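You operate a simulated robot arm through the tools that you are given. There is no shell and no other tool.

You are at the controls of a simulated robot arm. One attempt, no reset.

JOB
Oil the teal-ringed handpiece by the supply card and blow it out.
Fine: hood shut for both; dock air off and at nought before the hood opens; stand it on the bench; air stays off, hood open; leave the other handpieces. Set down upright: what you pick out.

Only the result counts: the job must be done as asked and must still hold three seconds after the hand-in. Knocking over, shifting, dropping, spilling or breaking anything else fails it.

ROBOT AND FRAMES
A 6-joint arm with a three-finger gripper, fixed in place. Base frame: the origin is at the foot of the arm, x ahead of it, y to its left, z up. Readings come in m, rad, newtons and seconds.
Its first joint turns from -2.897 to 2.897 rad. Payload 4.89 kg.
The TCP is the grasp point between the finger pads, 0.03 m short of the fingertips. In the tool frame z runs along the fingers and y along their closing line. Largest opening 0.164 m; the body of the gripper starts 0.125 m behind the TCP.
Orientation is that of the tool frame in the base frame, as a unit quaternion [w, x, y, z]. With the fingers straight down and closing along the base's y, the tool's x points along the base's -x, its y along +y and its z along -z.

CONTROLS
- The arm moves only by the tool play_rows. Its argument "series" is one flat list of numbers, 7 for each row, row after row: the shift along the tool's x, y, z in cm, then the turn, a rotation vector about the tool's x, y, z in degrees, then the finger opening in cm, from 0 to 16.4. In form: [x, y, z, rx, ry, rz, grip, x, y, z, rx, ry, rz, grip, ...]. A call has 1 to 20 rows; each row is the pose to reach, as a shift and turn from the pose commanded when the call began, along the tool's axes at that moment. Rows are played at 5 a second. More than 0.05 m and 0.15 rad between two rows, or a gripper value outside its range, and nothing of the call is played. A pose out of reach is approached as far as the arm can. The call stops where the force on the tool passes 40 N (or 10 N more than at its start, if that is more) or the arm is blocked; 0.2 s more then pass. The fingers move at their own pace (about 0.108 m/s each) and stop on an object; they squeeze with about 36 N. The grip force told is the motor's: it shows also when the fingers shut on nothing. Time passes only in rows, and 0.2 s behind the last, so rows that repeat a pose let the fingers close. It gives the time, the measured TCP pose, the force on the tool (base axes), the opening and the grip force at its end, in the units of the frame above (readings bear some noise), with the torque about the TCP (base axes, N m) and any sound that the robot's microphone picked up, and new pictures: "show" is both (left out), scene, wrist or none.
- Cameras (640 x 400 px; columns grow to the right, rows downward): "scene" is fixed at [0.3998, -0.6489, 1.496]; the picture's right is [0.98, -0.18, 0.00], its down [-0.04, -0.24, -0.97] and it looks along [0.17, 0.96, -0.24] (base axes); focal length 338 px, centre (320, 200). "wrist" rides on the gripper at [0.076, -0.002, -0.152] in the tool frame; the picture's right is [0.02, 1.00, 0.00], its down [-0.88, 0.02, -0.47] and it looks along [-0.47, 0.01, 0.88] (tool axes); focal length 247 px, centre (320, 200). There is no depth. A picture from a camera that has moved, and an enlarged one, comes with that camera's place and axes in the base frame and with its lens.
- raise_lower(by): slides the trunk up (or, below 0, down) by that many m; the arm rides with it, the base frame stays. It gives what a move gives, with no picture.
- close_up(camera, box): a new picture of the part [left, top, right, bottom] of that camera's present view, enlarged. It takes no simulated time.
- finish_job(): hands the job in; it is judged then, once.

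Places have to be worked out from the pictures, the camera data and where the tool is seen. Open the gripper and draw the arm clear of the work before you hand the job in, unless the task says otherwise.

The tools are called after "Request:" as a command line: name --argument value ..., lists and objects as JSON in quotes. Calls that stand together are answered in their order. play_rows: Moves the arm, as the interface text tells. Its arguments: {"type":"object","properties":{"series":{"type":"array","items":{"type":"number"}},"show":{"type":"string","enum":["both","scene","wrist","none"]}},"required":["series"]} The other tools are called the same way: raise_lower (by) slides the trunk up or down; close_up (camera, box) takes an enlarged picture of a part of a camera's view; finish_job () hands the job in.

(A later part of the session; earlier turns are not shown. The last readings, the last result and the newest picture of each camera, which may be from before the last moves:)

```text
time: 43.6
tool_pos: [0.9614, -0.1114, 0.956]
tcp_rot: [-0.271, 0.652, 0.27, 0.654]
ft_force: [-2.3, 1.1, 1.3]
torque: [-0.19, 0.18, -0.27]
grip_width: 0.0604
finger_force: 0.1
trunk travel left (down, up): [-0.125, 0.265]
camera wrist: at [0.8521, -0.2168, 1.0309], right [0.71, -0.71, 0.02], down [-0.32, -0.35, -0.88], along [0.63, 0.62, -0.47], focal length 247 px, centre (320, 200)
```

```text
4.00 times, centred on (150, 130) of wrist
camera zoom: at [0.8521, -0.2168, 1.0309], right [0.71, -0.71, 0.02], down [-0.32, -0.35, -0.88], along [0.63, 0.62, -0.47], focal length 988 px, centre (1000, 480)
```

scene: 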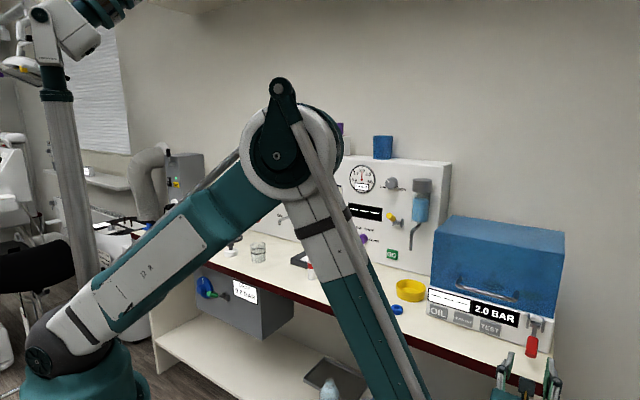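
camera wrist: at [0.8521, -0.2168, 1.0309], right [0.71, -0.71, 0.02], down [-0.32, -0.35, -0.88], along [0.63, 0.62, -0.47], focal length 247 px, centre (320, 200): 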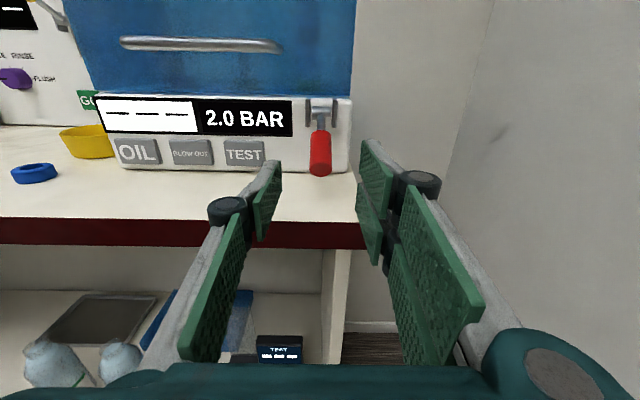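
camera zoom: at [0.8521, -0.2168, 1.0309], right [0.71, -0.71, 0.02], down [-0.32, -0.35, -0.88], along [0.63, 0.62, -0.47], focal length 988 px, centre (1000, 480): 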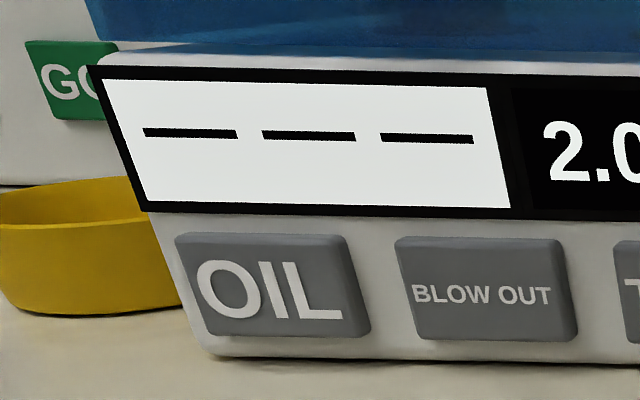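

Everything is shut properly. I go in on the red lever's handle and close the fingers around it.

Request:
play_rows --series '[-0.2, 0, 3, 0, 0, 0, 5, -0.3, 0, 6, 0, 0, 0, 5, -0.3, 0, 9.3, 0, 0, 0, 5, -0.3, 0, 9.3, 0, 0, 0, 1.5, -0.3, 0, 9.3, 0, 0, 0, 1.5, -0.3, 0, 9.3, 0, 0, 0, 1.5]' --show "both"

Request:
close_up --camera "wrist" --box '[200, 80, 440, 300]'

```text
time: 45.0
tool_pos: [1.0273, -0.0471, 0.9549]
tcp_rot: [-0.271, 0.653, 0.27, 0.653]
ft_force: [-17.1, -1.8, -7.5]
torque: [-0.1, -0.09, 0.28]
grip_width: 0.0222
finger_force: 45.0
trunk travel left (down, up): [-0.125, 0.265]
camera wrist: at [0.9181, -0.1526, 1.0292], right [0.71, -0.71, 0.02], down [-0.32, -0.35, -0.88], along [0.63, 0.62, -0.47], focal length 247 px, centre (320, 200)
```

scene: 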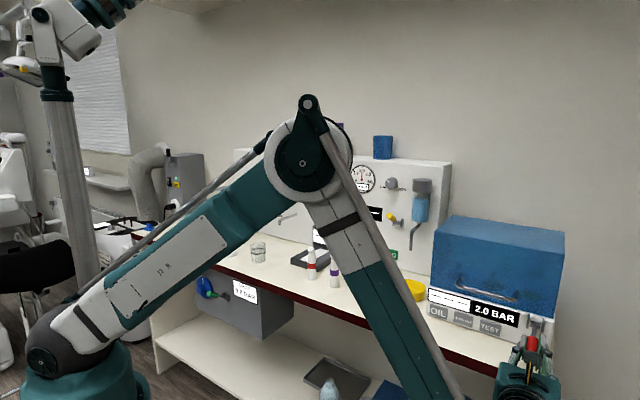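
wrist: 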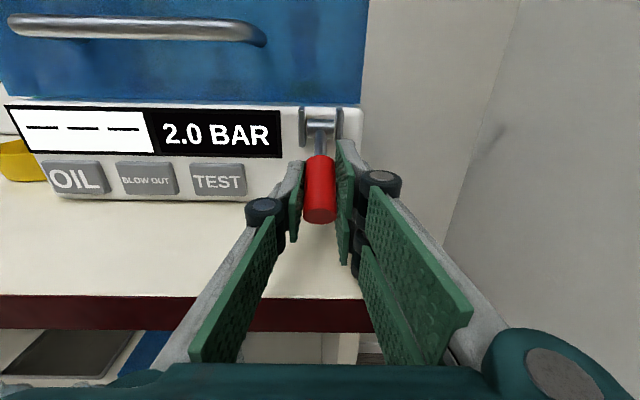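

```text
1.82 times, centred on (320, 190) of wrist
camera zoom: at [0.9181, -0.1526, 1.0292], right [0.71, -0.71, 0.02], down [-0.32, -0.35, -0.88], along [0.63, 0.62, -0.47], focal length 449 px, centre (320, 218)
```

zoom: 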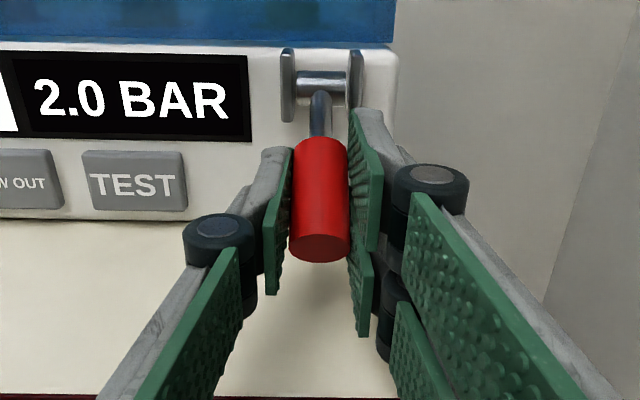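

Lever handle is gripped (2.2 cm). I swing it upward about its pivot in small steps and watch the dock display.

Request:
play_rows --series '[0.7, -0.1, -0.45, 0, 0, 0, 1.5, 1.51, -0.1, -0.81, 0, 0, 0, 1.5, 2.5, -0.1, -1.1, 0, 0, 0, 1.5, 3.51, -0.1, -1.17, 0, 0, 0, 1.5]' --show "both"

```text
time: 46.0
tool_pos: [1.0175, -0.0551, 0.9869]
tcp_rot: [-0.27, 0.654, 0.268, 0.654]
ft_force: [21.5, -21.4, -5.7]
torque: [-0.39, 0.12, -0.79]
grip_width: 0.0269
finger_force: 14.8
trunk travel left (down, up): [-0.125, 0.265]
camera wrist: at [0.9067, -0.1602, 1.062], right [0.7, -0.71, 0.02], down [-0.32, -0.34, -0.88], along [0.63, 0.62, -0.47], focal length 247 px, centre (320, 200)
```

scene: 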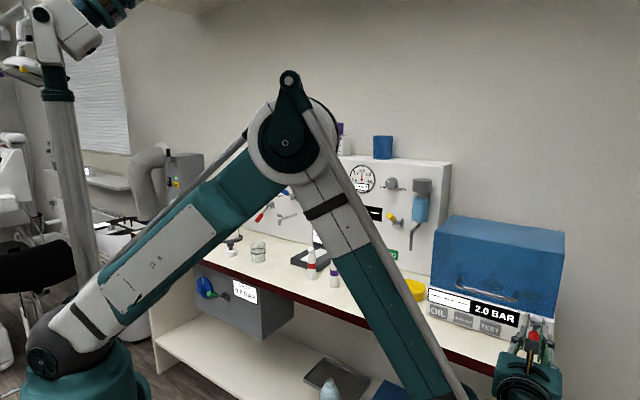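
wrist: 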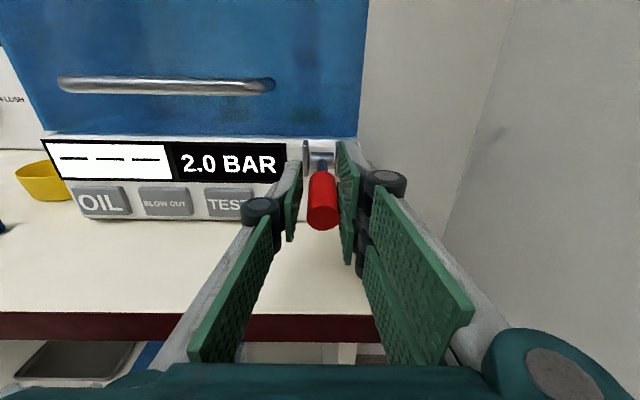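

Force sideways is 30 N and the grip width grew; let me look closely at the fingers and lever.

Request:
close_up --camera "wrist" --box '[240, 110, 420, 290]'

Request:
close_up --camera "scene" --box '[470, 290, 590, 400]'

```text
2.22 times, centred on (330, 200) of wrist
camera zoom: at [0.9067, -0.1602, 1.062], right [0.7, -0.71, 0.02], down [-0.32, -0.34, -0.88], along [0.63, 0.62, -0.47], focal length 549 px, centre (298, 200)
```

zoom: 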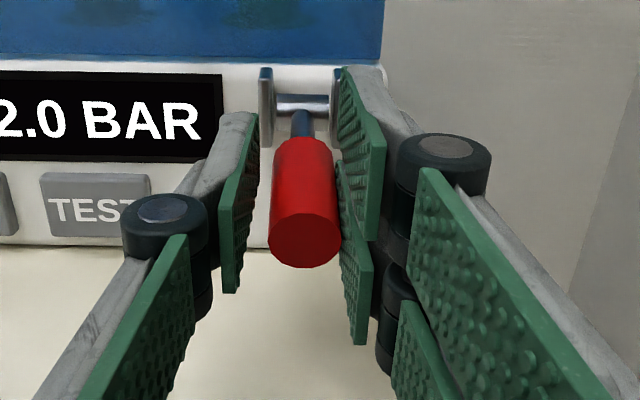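

```text
3.64 times, centred on (530, 345) of scene
camera zoom: at [0.3998, -0.6489, 1.496], right [0.98, -0.18, 0.0], down [-0.04, -0.24, -0.97], along [0.17, 0.96, -0.24], focal length 1231 px, centre (-444, -327)
```

zoom: 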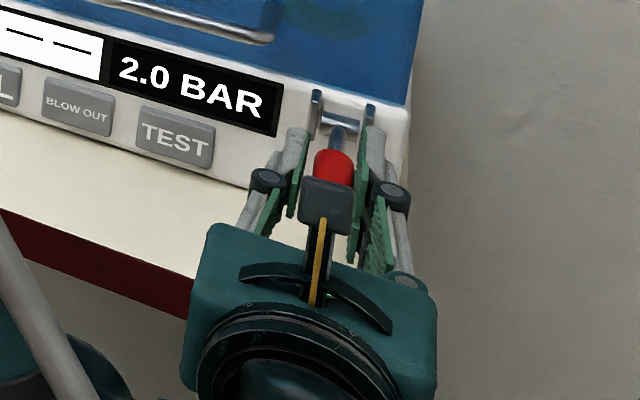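

The right fingertip is catching the lever's bracket plate. I open a bit, back off 1.3 cm so only the red handle is held, and re-grip.

Request:
play_rows --series '[0, 0, 0, 0, 0, 0, 4, 0, 0, -0.7, 0, 0, 0, 4, 0, 0, -1.4, 0, 0, 0, 4, 0, 0, -1.4, 0, 0, 0, 1.5, 0, 0, -1.4, 0, 0, 0, 1.5]' --show "wrist"

Request:
close_up --camera "wrist" --box '[240, 110, 420, 290]'

```text
time: 47.2
tool_pos: [1.007, -0.0651, 0.988]
tcp_rot: [-0.27, 0.654, 0.269, 0.654]
ft_force: [19.4, -18.1, 0.4]
torque: [-0.21, -0.24, -0.72]
grip_width: 0.0258
finger_force: 13.7
trunk travel left (down, up): [-0.125, 0.265]
camera wrist: at [0.8975, -0.1703, 1.0626], right [0.7, -0.71, 0.02], down [-0.32, -0.34, -0.88], along [0.63, 0.61, -0.47], focal length 247 px, centre (320, 200)
```

wrist: 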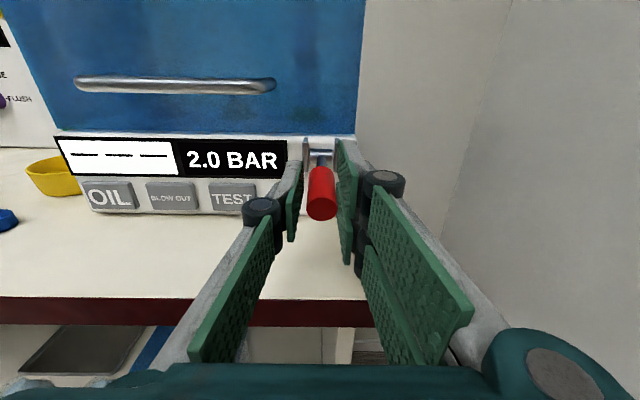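

```text
2.22 times, centred on (330, 200) of wrist
camera zoom: at [0.8975, -0.1703, 1.0626], right [0.7, -0.71, 0.02], down [-0.32, -0.34, -0.88], along [0.63, 0.61, -0.47], focal length 549 px, centre (298, 200)
```

zoom: 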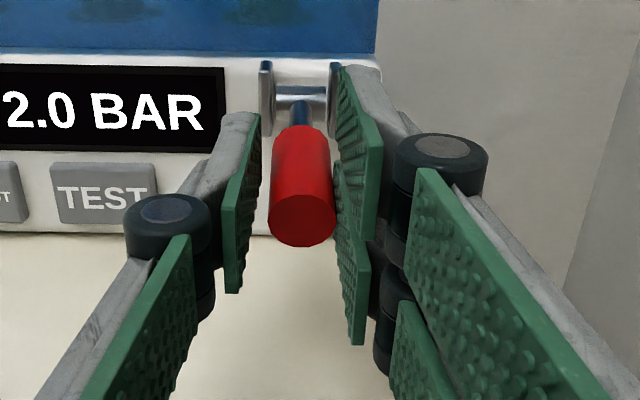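

The handle touches only the right pad: the hand sits about 3 mm too far left. I open, shift right 0.3 cm, and close again.

Request:
play_rows --series '[0, 0, 0, 0, 0, 0, 4, 0, 0.3, 0, 0, 0, 0, 4, 0, 0.3, 0, 0, 0, 0, 1.5, 0, 0.3, 0, 0, 0, 0, 1.5, 0, 0.3, 0, 0, 0, 0, 1.5]' --show "wrist"

Request:
close_up --camera "wrist" --box '[240, 110, 420, 290]'

```text
time: 48.4
tool_pos: [1.0097, -0.0656, 0.9888]
tcp_rot: [-0.27, 0.653, 0.269, 0.654]
ft_force: [4.9, -1.0, -1.4]
torque: [-0.1, 0.04, -0.14]
grip_width: 0.0223
finger_force: 44.8
trunk travel left (down, up): [-0.125, 0.265]
camera wrist: at [0.8996, -0.171, 1.0628], right [0.71, -0.71, 0.02], down [-0.32, -0.35, -0.88], along [0.63, 0.62, -0.47], focal length 247 px, centre (320, 200)
```

wrist: 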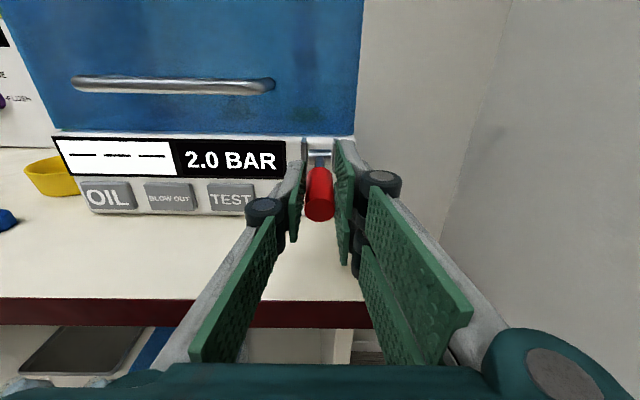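

```text
2.22 times, centred on (330, 200) of wrist
camera zoom: at [0.8996, -0.171, 1.0628], right [0.71, -0.71, 0.02], down [-0.32, -0.35, -0.88], along [0.63, 0.62, -0.47], focal length 549 px, centre (298, 200)
```

zoom: 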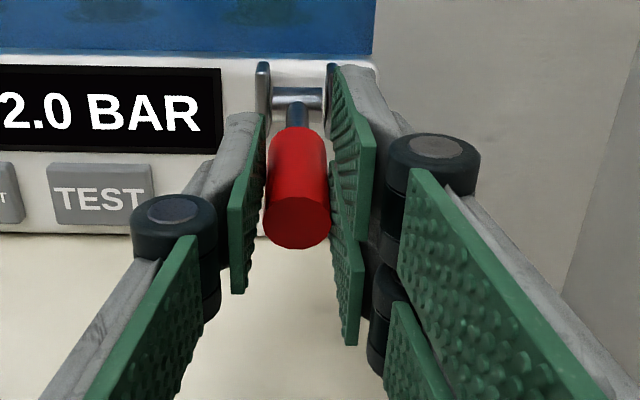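

Solid grip now with little side load; the lever is about horizontal. I continue the swing upward by 30–45°.

Request:
play_rows --series '[1.0, 0, 0.07, 0, 0, 0, 1.5, 1.99, 0, 0.25, 0, 0, 0, 1.5, 2.9, 0, 0.55, 0, 0, 0, 1.5, 3.74, 0, 0.97, 0, 0, 0, 1.5]' --show "both"

Request:
close_up --camera "wrist" --box '[40, 60, 420, 290]'

```text
time: 49.4
tool_pos: [1.0145, -0.0586, 1.0238]
tcp_rot: [-0.272, 0.652, 0.27, 0.654]
ft_force: [0.7, -1.0, -0.9]
torque: [-0.01, 0.04, 0.02]
grip_width: 0.0149
finger_force: 0.1
trunk travel left (down, up): [-0.125, 0.265]
camera wrist: at [0.9062, -0.1637, 1.0998], right [0.71, -0.71, 0.02], down [-0.32, -0.35, -0.88], along [0.63, 0.62, -0.47], focal length 247 px, centre (320, 200)
```

scene: 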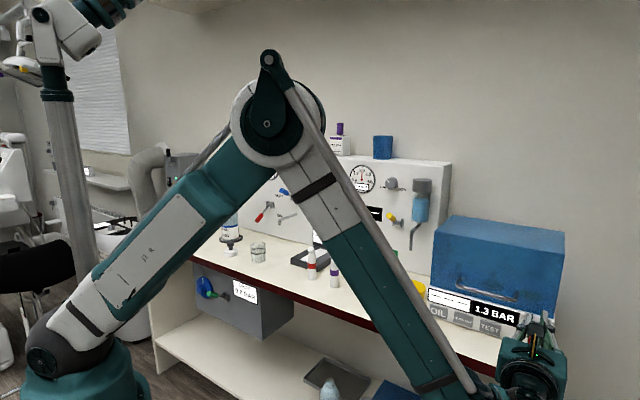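
wrist: 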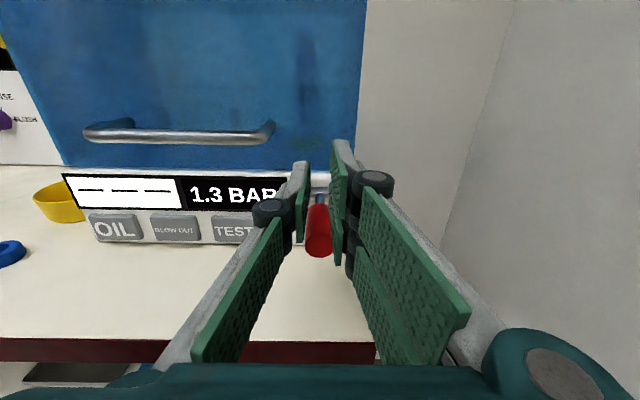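

```text
1.68 times, centred on (230, 175) of wrist
camera zoom: at [0.9062, -0.1637, 1.0998], right [0.71, -0.71, 0.02], down [-0.32, -0.35, -0.88], along [0.63, 0.62, -0.47], focal length 416 px, centre (472, 242)
```

zoom: 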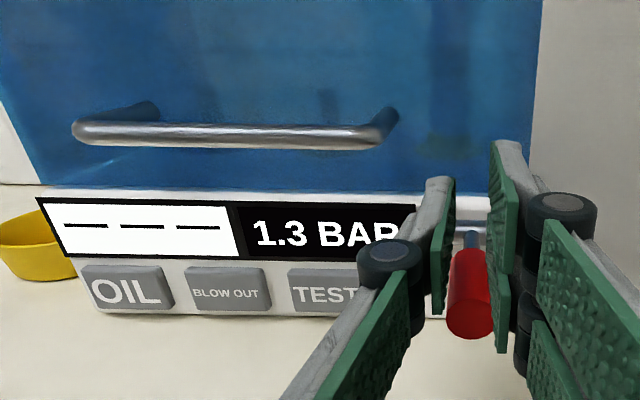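

The handle slipped out, but the dock reading fell to 1.3 BAR: so lever down is ON and up is OFF. Let me wait a moment and see whether it is bleeding to zero.

Request:
play_rows --series '[0, 0, 0, 0, 0, 0, 3.5, 0, 0, 0, 0, 0, 0, 3.5, 0, 0, 0, 0, 0, 0, 3.5]' --show "wrist"

Request:
close_up --camera "wrist" --box '[40, 60, 420, 290]'

```text
time: 50.2
tool_pos: [1.0145, -0.0599, 1.0245]
tcp_rot: [-0.271, 0.653, 0.27, 0.654]
ft_force: [-0.3, -0.3, 0.3]
torque: [-0.02, -0.01, 0.01]
grip_width: 0.0348
finger_force: 0.1
trunk travel left (down, up): [-0.125, 0.265]
camera wrist: at [0.9062, -0.1643, 1.0996], right [0.71, -0.71, 0.02], down [-0.32, -0.35, -0.88], along [0.63, 0.62, -0.47], focal length 247 px, centre (320, 200)
```

wrist: 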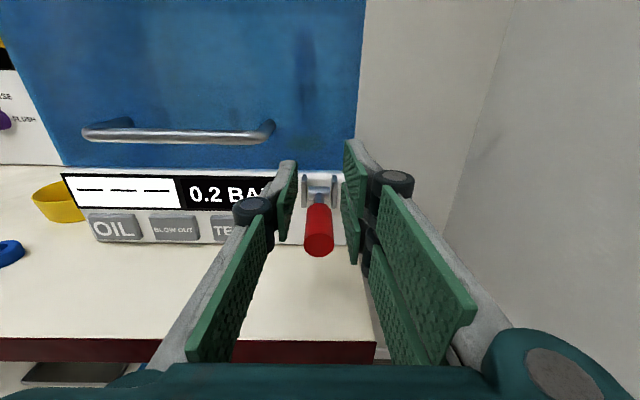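

```text
1.68 times, centred on (230, 175) of wrist
camera zoom: at [0.9062, -0.1643, 1.0996], right [0.71, -0.71, 0.02], down [-0.32, -0.35, -0.88], along [0.63, 0.62, -0.47], focal length 416 px, centre (472, 242)
```

zoom: 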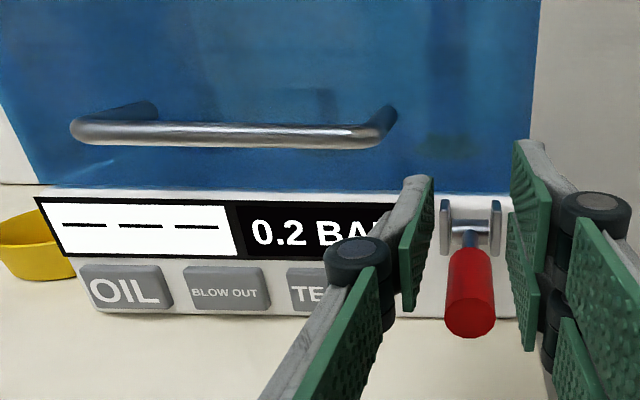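

It bleeds to zero with the lever near level, so level/up is OFF and down is ON. With the hood shut I press the lever back down (closed fingers on top of the handle) to put the 2.0 bar on for oiling.

Request:
play_rows --series '[0, 0, -0.7, 0, 0, 0, 0, 0, 0, -0.7, 0, 0, 0, 0, -1.0, 0, -0.7, 0, 0, 0, 0, -2.0, 0, -0.7, 0, 0, 0, 0, -3.0, 0, -0.7, 0, 0, 0, 0, -3.8, 0, -0.7, 0, 0, 0, 0, -4.6, 0, -0.7, 0, 0, 0, 0]' --show "both"

Request:
close_up --camera "scene" --box '[420, 280, 580, 380]'

```text
time: 51.6
tool_pos: [1.0079, -0.0656, 0.9925]
tcp_rot: [-0.273, 0.651, 0.267, 0.656]
ft_force: [-13.8, -3.3, 22.4]
torque: [0.39, 0.03, -0.05]
grip_width: 0.0
finger_force: 35.7
trunk travel left (down, up): [-0.125, 0.265]
stopped in row 7: the force on the tool passed its limit at 49 N (the readings are from after the stop); the commanded pose is now the measured one
camera wrist: at [0.8984, -0.1706, 1.0662], right [0.7, -0.71, 0.02], down [-0.32, -0.34, -0.89], along [0.63, 0.62, -0.46], focal length 247 px, centre (320, 200)
```

scene: 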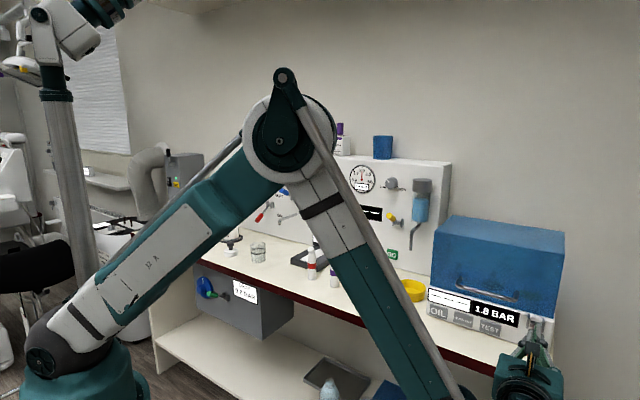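
wrist: 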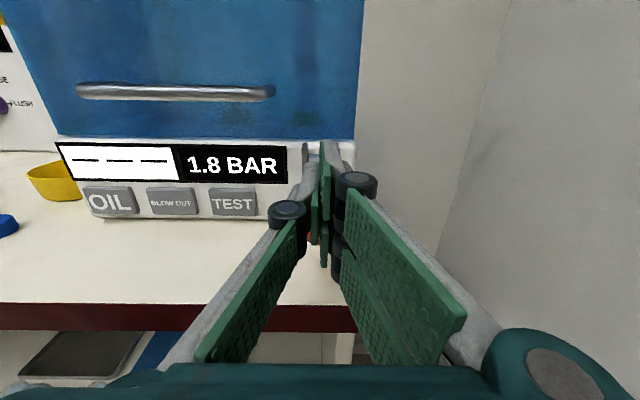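

```text
4.00 times, centred on (500, 330) of scene
camera zoom: at [0.3998, -0.6489, 1.496], right [0.98, -0.18, 0.0], down [-0.04, -0.24, -0.97], along [0.17, 0.96, -0.24], focal length 1354 px, centre (-400, -320)
```

zoom: 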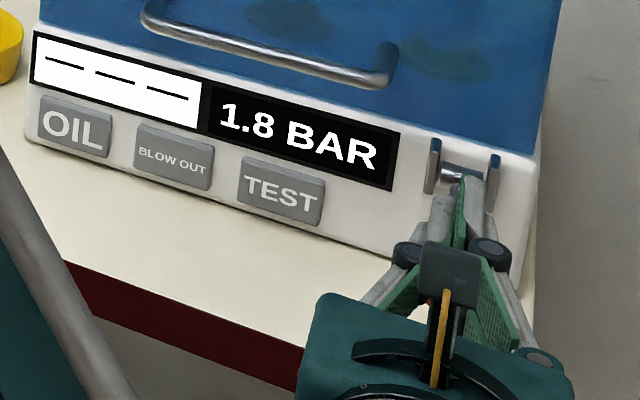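

Pressure is coming up (1.8 and rising). I lift off, back away, and check that it settles at 2.0.

Request:
play_rows --series '[1.0, 0, 0, 0, 0, 0, 0, 2.0, 0, -1, 0, 0, 0, 0, 2.5, 0, -4, 0, 0, 0, 0, 2.5, -2, -7, 0, 0, 0, 0, 2.5, -2, -7, 0, 0, 0, 0]' --show "both"

Request:
close_up --camera "wrist" --box '[60, 60, 420, 260]'

```text
time: 52.9
tool_pos: [0.9444, -0.0995, 1.0148]
tcp_rot: [-0.271, 0.653, 0.268, 0.655]
ft_force: [-0.3, 0.2, 0.5]
torque: [0.01, 0.01, 0.03]
grip_width: 0.0
finger_force: 36.2
trunk travel left (down, up): [-0.125, 0.265]
camera wrist: at [0.8362, -0.2049, 1.0895], right [0.7, -0.71, 0.02], down [-0.32, -0.34, -0.88], along [0.63, 0.62, -0.47], focal length 247 px, centre (320, 200)
```

scene: 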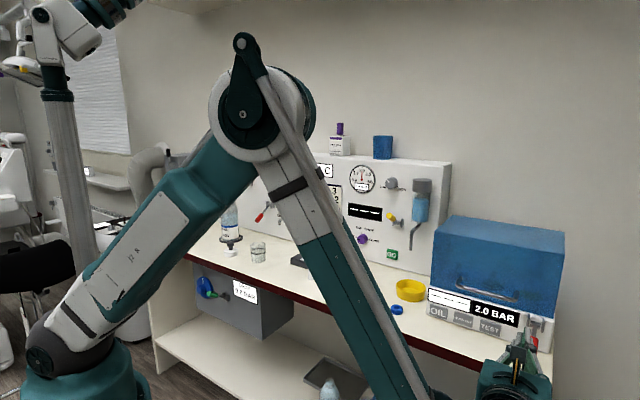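
wrist: 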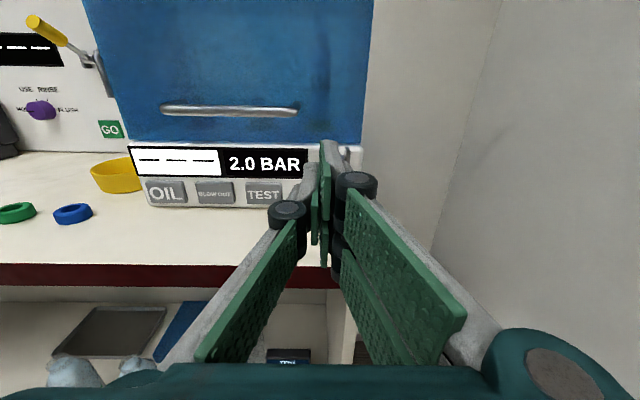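

```text
1.78 times, centred on (240, 160) of wrist
camera zoom: at [0.8362, -0.2049, 1.0895], right [0.7, -0.71, 0.02], down [-0.32, -0.34, -0.88], along [0.63, 0.62, -0.47], focal length 439 px, centre (462, 271)
```

zoom: 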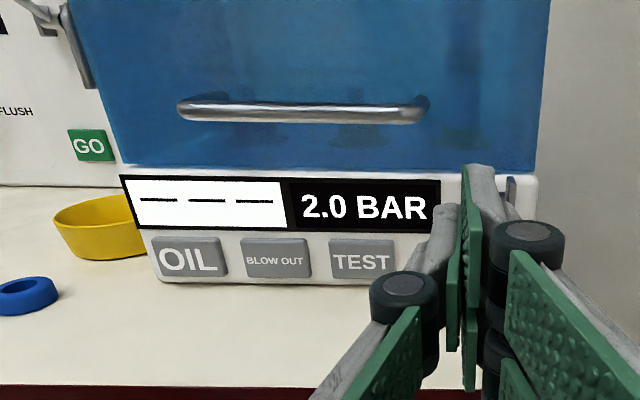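

Dock shows 2.0 BAR with the hood shut. The OIL button is near (u 0.528, d 0.745, z 0.936); I move in front of it with fingers closed.

Request:
play_rows --series '[0, -3.5, 0.5, 0, 0, 0, 0, -1, -7, 1, 0, 0, 0, 0, -2.5, -10.5, 2, 0, 0, 0, 0, -4, -14, 3, 0, 0, 0, 0, -5.7, -17.5, 4, 0, 0, 0, 0, -7.4, -20.8, 5, 0, 0, 0, 0]' --show "both"

Request:
close_up --camera "wrist" --box '[200, 80, 440, 280]'

```text
time: 54.2
tool_pos: [0.8646, 0.0751, 0.9719]
tcp_rot: [-0.271, 0.653, 0.268, 0.655]
ft_force: [-0.9, -1.2, 0.3]
torque: [0.0, -0.01, 0.12]
grip_width: 0.0
finger_force: 35.8
out of reach, approached as far as the arm can: row 5, 6
trunk travel left (down, up): [-0.125, 0.265]
camera wrist: at [0.7553, -0.03, 1.0462], right [0.71, -0.71, 0.02], down [-0.32, -0.34, -0.88], along [0.63, 0.62, -0.47], focal length 247 px, centre (320, 200)
```

scene: 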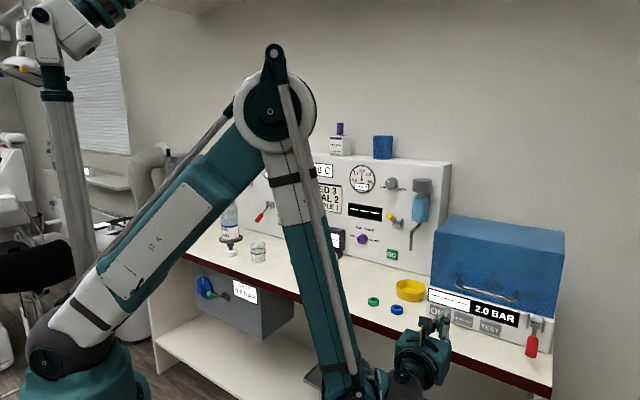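
wrist: 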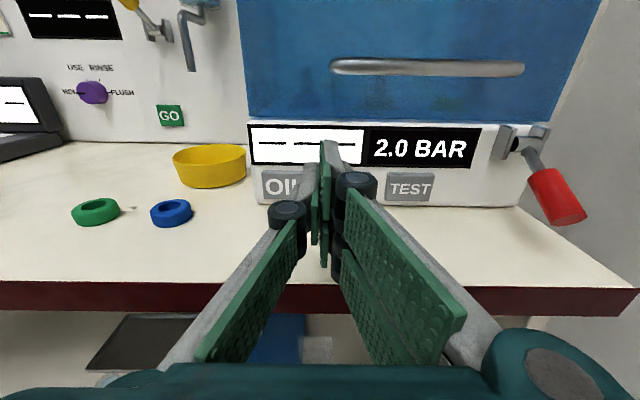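

```text
2.00 times, centred on (320, 180) of wrist
camera zoom: at [0.7553, -0.03, 1.0462], right [0.71, -0.71, 0.02], down [-0.32, -0.34, -0.88], along [0.63, 0.62, -0.47], focal length 494 px, centre (320, 240)
```

zoom: 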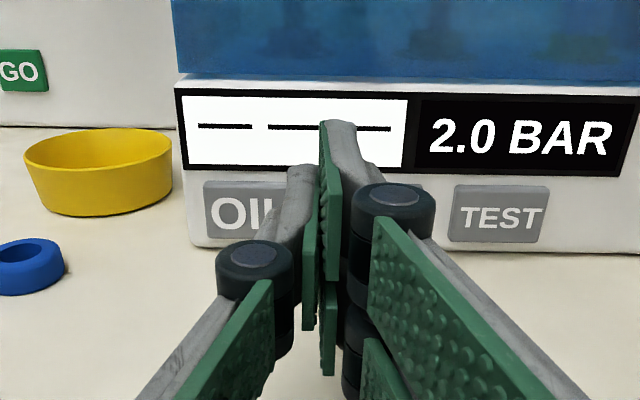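

The arm is at its low limit here (reached u 0.558, z 0.972). I raise the hand 10 cm and lower the trunk by 0.1 m to gain room.

Request:
play_rows --series '[3, -0.5, -1, 0, 0, 0, 0, 6, -1, -2, 0, 0, 0, 0, 9, -1.5, -2, 0, 0, 0, 0, 11, -2, -2, 0, 0, 0, 0]' --show "none"

Request:
raise_lower --by -0.11

```text
time: 55.2
tool_pos: [0.8357, 0.0773, 1.0835]
tcp_rot: [-0.272, 0.652, 0.268, 0.655]
ft_force: [0.2, -0.8, -1.0]
torque: [0.05, -0.04, 0.09]
grip_width: 0.0
finger_force: 35.9
trunk travel left (down, up): [-0.125, 0.265]
```

```text
time: 56.7
tool_pos: [0.8351, 0.077, 0.9743]
tcp_rot: [-0.27, 0.653, 0.267, 0.655]
ft_force: [-0.2, -0.5, -0.2]
torque: [0.02, 0.01, 0.02]
grip_width: 0.0
finger_force: 36.2
trunk travel left (down, up): [-0.015, 0.375]
```

Now I align with OIL (u 0.524, z 0.939) and approach to about 2 cm short of it.

Request:
play_rows --series '[-1.2, -0.4, 0.5, 0, 0, 0, 0, -2.4, -0.8, 1.5, 0, 0, 0, 0, -3.5, -1.2, 3, 0, 0, 0, 0, -3.5, -1.2, 4.5, 0, 0, 0, 0]' --show "both"

Request:
close_up --camera "wrist" --box '[200, 80, 440, 280]'

Request:
close_up --camera "scene" --box '[400, 260, 560, 360]'

```text
time: 57.7
tool_pos: [0.8557, 0.1178, 0.9377]
tcp_rot: [-0.27, 0.653, 0.267, 0.655]
ft_force: [-1.1, 0.3, 0.6]
torque: [-0.02, 0.03, 0.01]
grip_width: 0.0
finger_force: 36.2
trunk travel left (down, up): [-0.015, 0.375]
camera wrist: at [0.7469, 0.0126, 1.012], right [0.7, -0.71, 0.02], down [-0.32, -0.34, -0.88], along [0.63, 0.62, -0.47], focal length 247 px, centre (320, 200)
```

scene: 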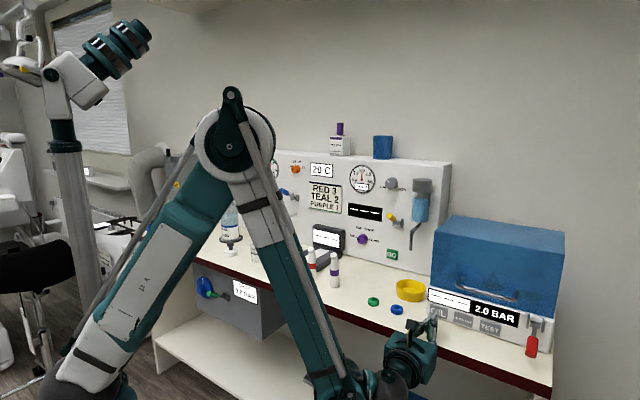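
wrist: 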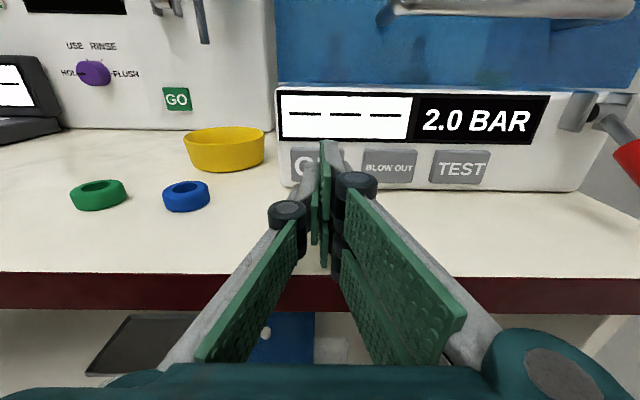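

```text
2.00 times, centred on (320, 180) of wrist
camera zoom: at [0.7469, 0.0126, 1.012], right [0.7, -0.71, 0.02], down [-0.32, -0.34, -0.88], along [0.63, 0.62, -0.47], focal length 494 px, centre (320, 240)
```

zoom: 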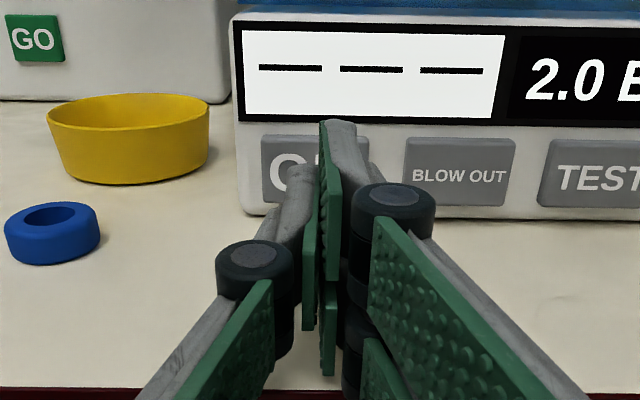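

```text
4.00 times, centred on (480, 310) of scene
camera zoom: at [0.3998, -0.6489, 1.496], right [0.98, -0.18, 0.0], down [-0.04, -0.24, -0.97], along [0.17, 0.96, -0.24], focal length 1354 px, centre (-320, -240)
```

zoom: 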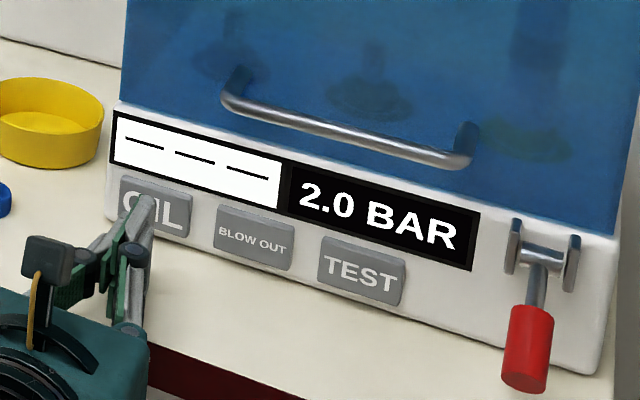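

Aligned with OIL, about 2–3 cm short of it. I press forward in small steps.

Request:
play_rows --series '[0, 0, 1.0, 0, 0, 0, 0, 0, 0, 1.6, 0, 0, 0, 0, 0, 0, 2.1, 0, 0, 0, 0, 0, 0, 2.5, 0, 0, 0, 0]' --show "both"

Request:
close_up --camera "scene" --box '[400, 260, 560, 360]'

```text
time: 58.7
tool_pos: [0.8757, 0.1357, 0.9417]
tcp_rot: [-0.272, 0.652, 0.268, 0.655]
ft_force: [0.2, -0.6, -0.4]
torque: [-0.02, 0.01, 0.05]
grip_width: 0.0
finger_force: 36.0
trunk travel left (down, up): [-0.015, 0.375]
camera wrist: at [0.7666, 0.0302, 1.014], right [0.7, -0.71, 0.02], down [-0.32, -0.34, -0.88], along [0.63, 0.62, -0.47], focal length 247 px, centre (320, 200)
```

scene: 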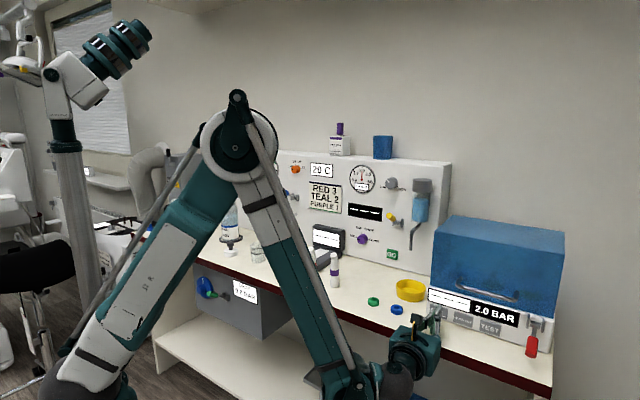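
wrist: 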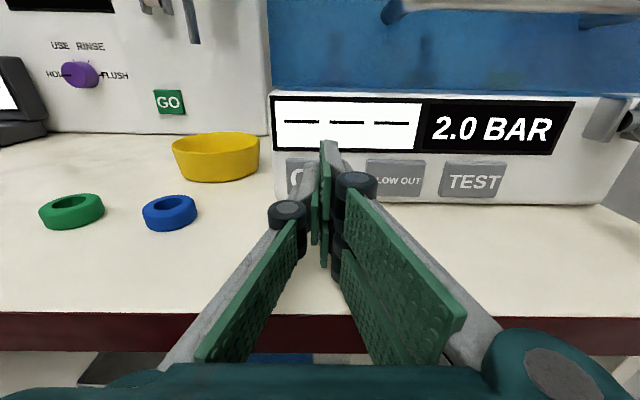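

```text
4.00 times, centred on (480, 310) of scene
camera zoom: at [0.3998, -0.6489, 1.496], right [0.98, -0.18, 0.0], down [-0.04, -0.24, -0.97], along [0.17, 0.96, -0.24], focal length 1354 px, centre (-320, -240)
```

zoom: 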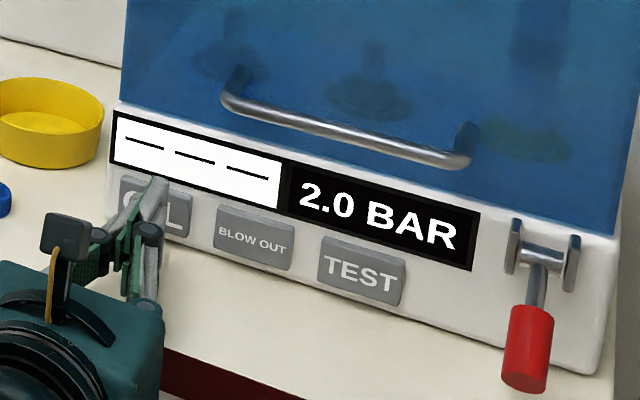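

No contact yet (tip at d≈0.745). I keep advancing in 0.4 cm steps until the button gives force.

Request:
play_rows --series '[-0.2, 0, 0.4, 0, 0, 0, 0, -0.2, 0, 0.8, 0, 0, 0, 0, -0.2, 0, 1.2, 0, 0, 0, 0]' --show "wrist"

Request:
close_up --camera "scene" --box '[400, 260, 560, 360]'

```text
time: 59.5
tool_pos: [0.8846, 0.1432, 0.9376]
tcp_rot: [-0.271, 0.652, 0.267, 0.656]
ft_force: [-0.1, 0.0, 0.0]
torque: [0.0, -0.04, 0.0]
grip_width: 0.0
finger_force: 36.0
trunk travel left (down, up): [-0.015, 0.375]
camera wrist: at [0.7754, 0.0382, 1.0121], right [0.7, -0.71, 0.02], down [-0.32, -0.34, -0.88], along [0.63, 0.62, -0.47], focal length 247 px, centre (320, 200)
```

wrist: 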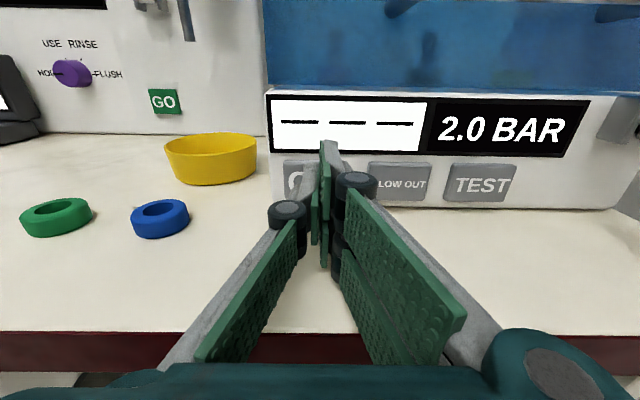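

```text
4.00 times, centred on (480, 310) of scene
camera zoom: at [0.3998, -0.6489, 1.496], right [0.98, -0.18, 0.0], down [-0.04, -0.24, -0.97], along [0.17, 0.96, -0.24], focal length 1354 px, centre (-320, -240)
```

zoom: 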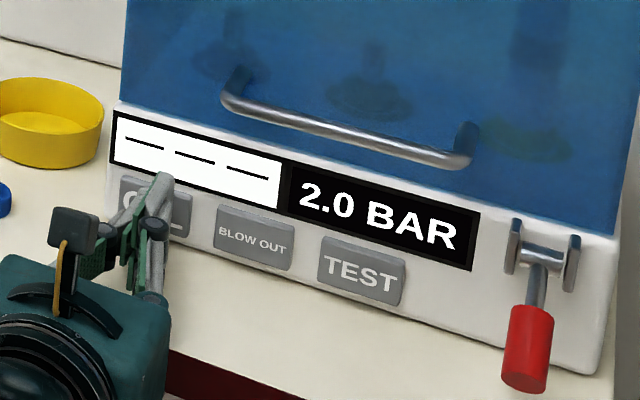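

Still free; the front is a bit further than I estimated (d≈0.765) and the button's centre a little lower. I lower 0.4 cm and continue.

Request:
play_rows --series '[-0.4, -0.2, 0.3, 0, 0, 0, 0, -0.4, -0.2, 0.6, 0, 0, 0, 0, -0.4, -0.2, 0.9, 0, 0, 0, 0, -0.4, -0.2, 1.2, 0, 0, 0, 0, -0.4, -0.2, 1.5, 0, 0, 0, 0]' --show "wrist"

Request:
close_up --camera "scene" --box '[400, 260, 560, 360]'

```text
time: 60.7
tool_pos: [0.8935, 0.1567, 0.9338]
tcp_rot: [-0.271, 0.652, 0.268, 0.655]
ft_force: [-6.8, -7.4, -3.7]
torque: [-0.09, 0.09, 0.01]
grip_width: 0.0058
finger_force: 45.3
trunk travel left (down, up): [-0.015, 0.375]
heard: click
camera wrist: at [0.7847, 0.0507, 1.0082], right [0.7, -0.71, 0.02], down [-0.32, -0.34, -0.88], along [0.63, 0.62, -0.47], focal length 247 px, centre (320, 200)
```

wrist: 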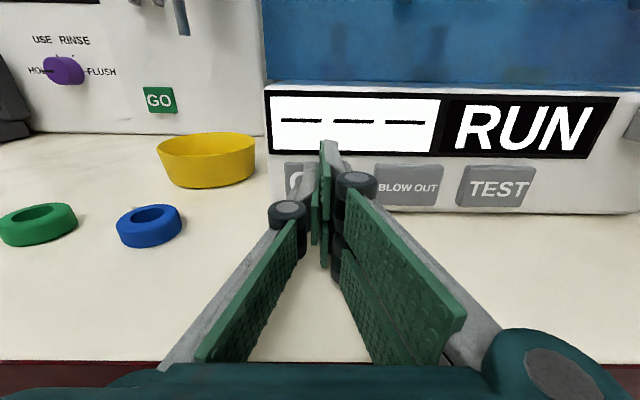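

```text
4.00 times, centred on (480, 310) of scene
camera zoom: at [0.3998, -0.6489, 1.496], right [0.98, -0.18, 0.0], down [-0.04, -0.24, -0.97], along [0.17, 0.96, -0.24], focal length 1354 px, centre (-320, -240)
```

zoom: 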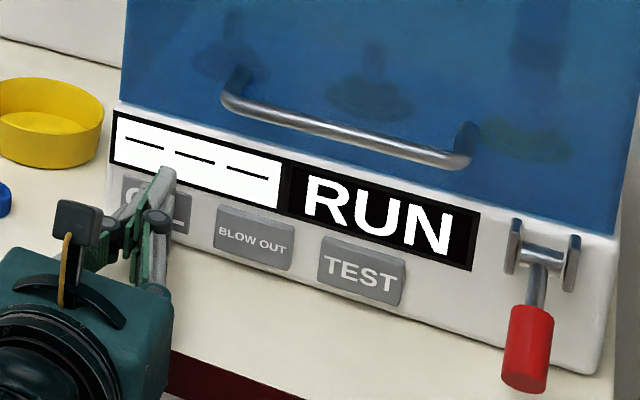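

A click was heard and the display shows RUN: oiling started. I back off the button and wait, watching the display.

Request:
play_rows --series '[0, 0, -1, 0, 0, 0, 0, 0, 0, -2.5, 0, 0, 0, 0, 0, 0, -4, 0, 0, 0, 0]' --show "wrist"

```text
time: 61.5
tool_pos: [0.8652, 0.1267, 0.9332]
tcp_rot: [-0.271, 0.652, 0.268, 0.655]
ft_force: [-0.3, -0.2, -0.1]
torque: [0.0, 0.02, -0.05]
grip_width: 0.0
finger_force: 44.9
trunk travel left (down, up): [-0.015, 0.375]
camera wrist: at [0.7564, 0.0216, 1.0071], right [0.7, -0.71, 0.02], down [-0.32, -0.34, -0.88], along [0.63, 0.62, -0.47], focal length 247 px, centre (320, 200)
```

wrist: 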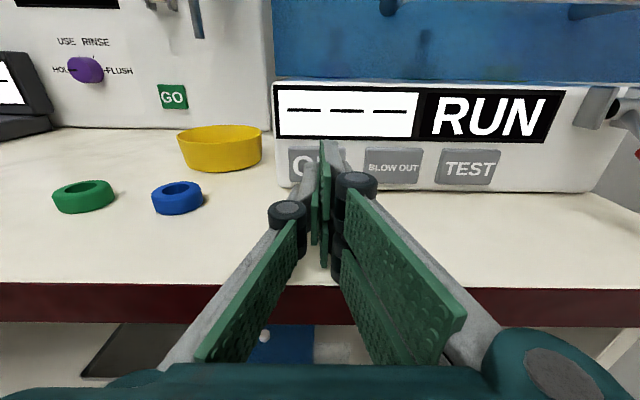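

Still RUN. I wait in place a few seconds for the oiling to finish.

Request:
play_rows --series '[0, 0, 0, 0, 0, 0, 0, 0, 0, 0, 0, 0, 0, 0, 0, 0, 0, 0, 0, 0, 0, 0, 0, 0, 0, 0, 0, 0, 0, 0, 0, 0, 0, 0, 0, 0, 0, 0, 0, 0, 0, 0, 0, 0, 0, 0, 0, 0, 0, 0, 0, 0, 0, 0, 0, 0, 0, 0, 0, 0, 0, 0, 0, 0, 0, 0, 0, 0, 0, 0]' --show "wrist"

```text
time: 63.7
tool_pos: [0.8654, 0.1266, 0.9341]
tcp_rot: [-0.272, 0.652, 0.267, 0.655]
ft_force: [-0.4, 0.5, 1.0]
torque: [0.01, 0.01, -0.02]
grip_width: 0.0
finger_force: 45.8
trunk travel left (down, up): [-0.015, 0.375]
camera wrist: at [0.7562, 0.0215, 1.0072], right [0.7, -0.71, 0.02], down [-0.32, -0.34, -0.88], along [0.63, 0.62, -0.47], focal length 247 px, centre (320, 200)
```

wrist: 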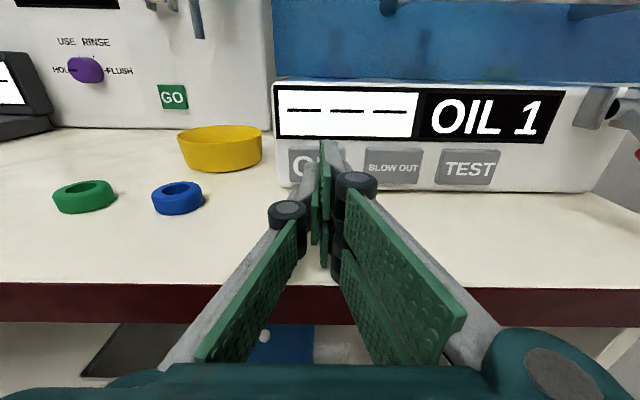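

The display now reads "OIL 1" – the dock counts oil shots, and the card gives TEAL 2, so a second shot matches the card in either reading (2 bar, 2 shots). I press OIL a second time.

Request:
play_rows --series '[0, 0, 2, 0, 0, 0, 0, 0, 0, 3, 0, 0, 0, 0, 0, 0, 3.5, 0, 0, 0, 0, 0, 0, 3.9, 0, 0, 0, 0]' --show "wrist"

```text
time: 64.7
tool_pos: [0.8945, 0.1547, 0.934]
tcp_rot: [-0.271, 0.652, 0.268, 0.655]
ft_force: [-3.3, -3.7, 1.4]
torque: [0.0, 0.02, -0.02]
grip_width: 0.0059
finger_force: 45.0
trunk travel left (down, up): [-0.015, 0.375]
heard: click
camera wrist: at [0.7846, 0.0489, 1.0078], right [0.7, -0.71, 0.02], down [-0.32, -0.34, -0.88], along [0.63, 0.62, -0.47], focal length 247 px, centre (320, 200)
```

wrist: 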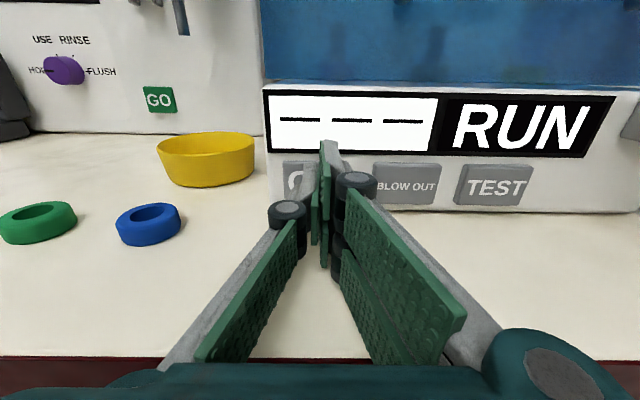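

Second click, RUN again. I back off to the same stand-off and wait for it to end.

Request:
play_rows --series '[0, 0, -1, 0, 0, 0, 0, 0, 0, -2.5, 0, 0, 0, 0, 0, 0, -4, 0, 0, 0, 0, 0, 0, -4, 0, 0, 0, 0, 0, 0, -4, 0, 0, 0, 0, 0, 0, -4, 0, 0, 0, 0, 0, 0, -4, 0, 0, 0, 0, 0, 0, -4, 0, 0, 0, 0, 0, 0, -4, 0, 0, 0, 0, 0, 0, -4, 0, 0, 0, 0, 0, 0, -4, 0, 0, 0, 0, 0, 0, -4, 0, 0, 0, 0, 0, 0, -4, 0, 0, 0, 0, 0, 0, -4, 0, 0, 0, 0, 0, 0, -4, 0, 0, 0, 0]' --show "wrist"

```text
time: 67.9
tool_pos: [0.866, 0.127, 0.9342]
tcp_rot: [-0.272, 0.652, 0.268, 0.655]
ft_force: [0.2, 0.4, 0.0]
torque: [-0.02, -0.02, -0.02]
grip_width: 0.0
finger_force: 44.5
trunk travel left (down, up): [-0.015, 0.375]
camera wrist: at [0.7564, 0.0208, 1.0077], right [0.7, -0.71, 0.02], down [-0.32, -0.34, -0.88], along [0.63, 0.62, -0.47], focal length 247 px, centre (320, 200)
```

wrist: 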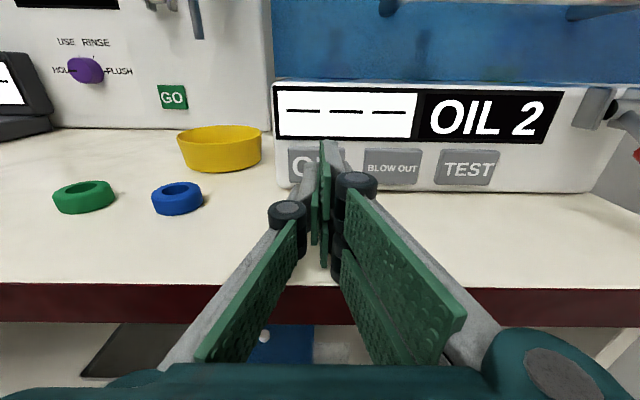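

Display reads OIL 2. Next, BLOW OUT is 6.9 cm to the right; I shift there and press it.

Request:
play_rows --series '[0, 3.5, 0, 0, 0, 0, 0, 0, 6.9, 0, 0, 0, 0, 0, 0, 6.9, 2, 0, 0, 0, 0, 0, 6.9, 3, 0, 0, 0, 0, 0, 6.9, 3.5, 0, 0, 0, 0, 0, 6.9, 3.9, 0, 0, 0, 0]' --show "wrist"

```text
time: 69.3
tool_pos: [0.9415, 0.1055, 0.9339]
tcp_rot: [-0.272, 0.652, 0.269, 0.655]
ft_force: [-2.5, -1.3, -1.2]
torque: [0.0, -0.01, 0.02]
grip_width: 0.0062
finger_force: 45.3
trunk travel left (down, up): [-0.015, 0.375]
heard: click
camera wrist: at [0.8319, 0.0003, 1.008], right [0.7, -0.71, 0.02], down [-0.32, -0.34, -0.88], along [0.63, 0.62, -0.47], focal length 247 px, centre (320, 200)
```

wrist: 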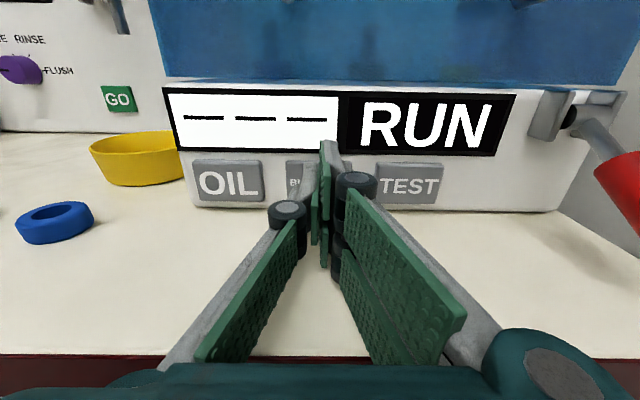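

Click heard and RUN shows: the blow-out is running. I back off and wait for it to finish.

Request:
play_rows --series '[0, 0, -1, 0, 0, 0, 0, 0, 0, -2.5, 0, 0, 0, 0, 0, 0, -4, 0, 0, 0, 0, 0, 0, -4, 0, 0, 0, 0, 0, 0, -4, 0, 0, 0, 0, 0, 0, -4, 0, 0, 0, 0, 0, 0, -4, 0, 0, 0, 0, 0, 0, -4, 0, 0, 0, 0, 0, 0, -4, 0, 0, 0, 0, 0, 0, -4, 0, 0, 0, 0, 0, 0, -4, 0, 0, 0, 0, 0, 0, -4, 0, 0, 0, 0, 0, 0, -4, 0, 0, 0, 0, 0, 0, -4, 0, 0, 0, 0, 0, 0, -4, 0, 0, 0, 0]' --show "wrist"

```text
time: 72.5
tool_pos: [0.9121, 0.0758, 0.9351]
tcp_rot: [-0.271, 0.653, 0.268, 0.655]
ft_force: [0.0, 0.7, -0.9]
torque: [-0.01, -0.03, -0.02]
grip_width: 0.0001
finger_force: 44.5
trunk travel left (down, up): [-0.015, 0.375]
camera wrist: at [0.8032, -0.0292, 1.0078], right [0.7, -0.71, 0.02], down [-0.32, -0.34, -0.88], along [0.63, 0.62, -0.47], focal length 247 px, centre (320, 200)
```

wrist: 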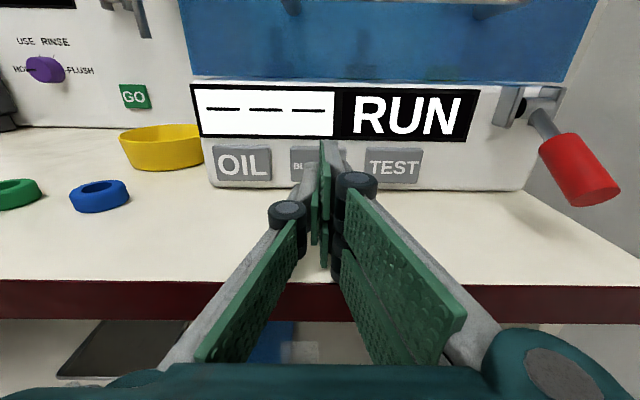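

Still RUN. I keep waiting.

Request:
play_rows --series '[0, 0, 0, 0, 0, 0, 0, 0, 0, 0, 0, 0, 0, 0, 0, 0, 0, 0, 0, 0, 0, 0, 0, 0, 0, 0, 0, 0, 0, 0, 0, 0, 0, 0, 0, 0, 0, 0, 0, 0, 0, 0, 0, 0, 0, 0, 0, 0, 0, 0, 0, 0, 0, 0, 0, 0, 0, 0, 0, 0, 0, 0, 0, 0, 0, 0, 0, 0, 0, 0]' --show "wrist"

```text
time: 74.7
tool_pos: [0.9129, 0.0761, 0.9347]
tcp_rot: [-0.272, 0.652, 0.267, 0.656]
ft_force: [0.1, -0.8, -0.3]
torque: [0.01, 0.0, -0.02]
grip_width: 0.0
finger_force: 45.5
trunk travel left (down, up): [-0.015, 0.375]
camera wrist: at [0.8032, -0.0292, 1.0078], right [0.7, -0.71, 0.02], down [-0.32, -0.34, -0.88], along [0.63, 0.62, -0.47], focal length 247 px, centre (320, 200)
```

wrist: 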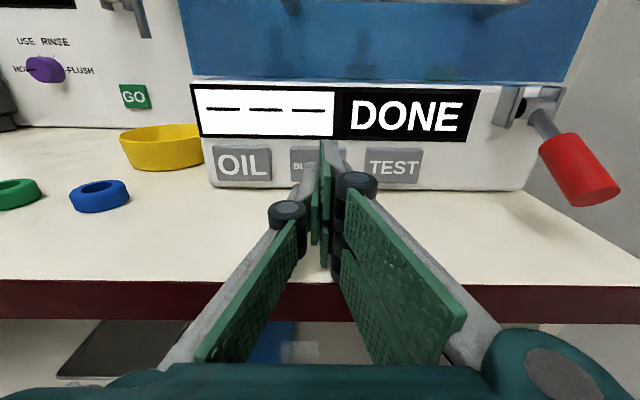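

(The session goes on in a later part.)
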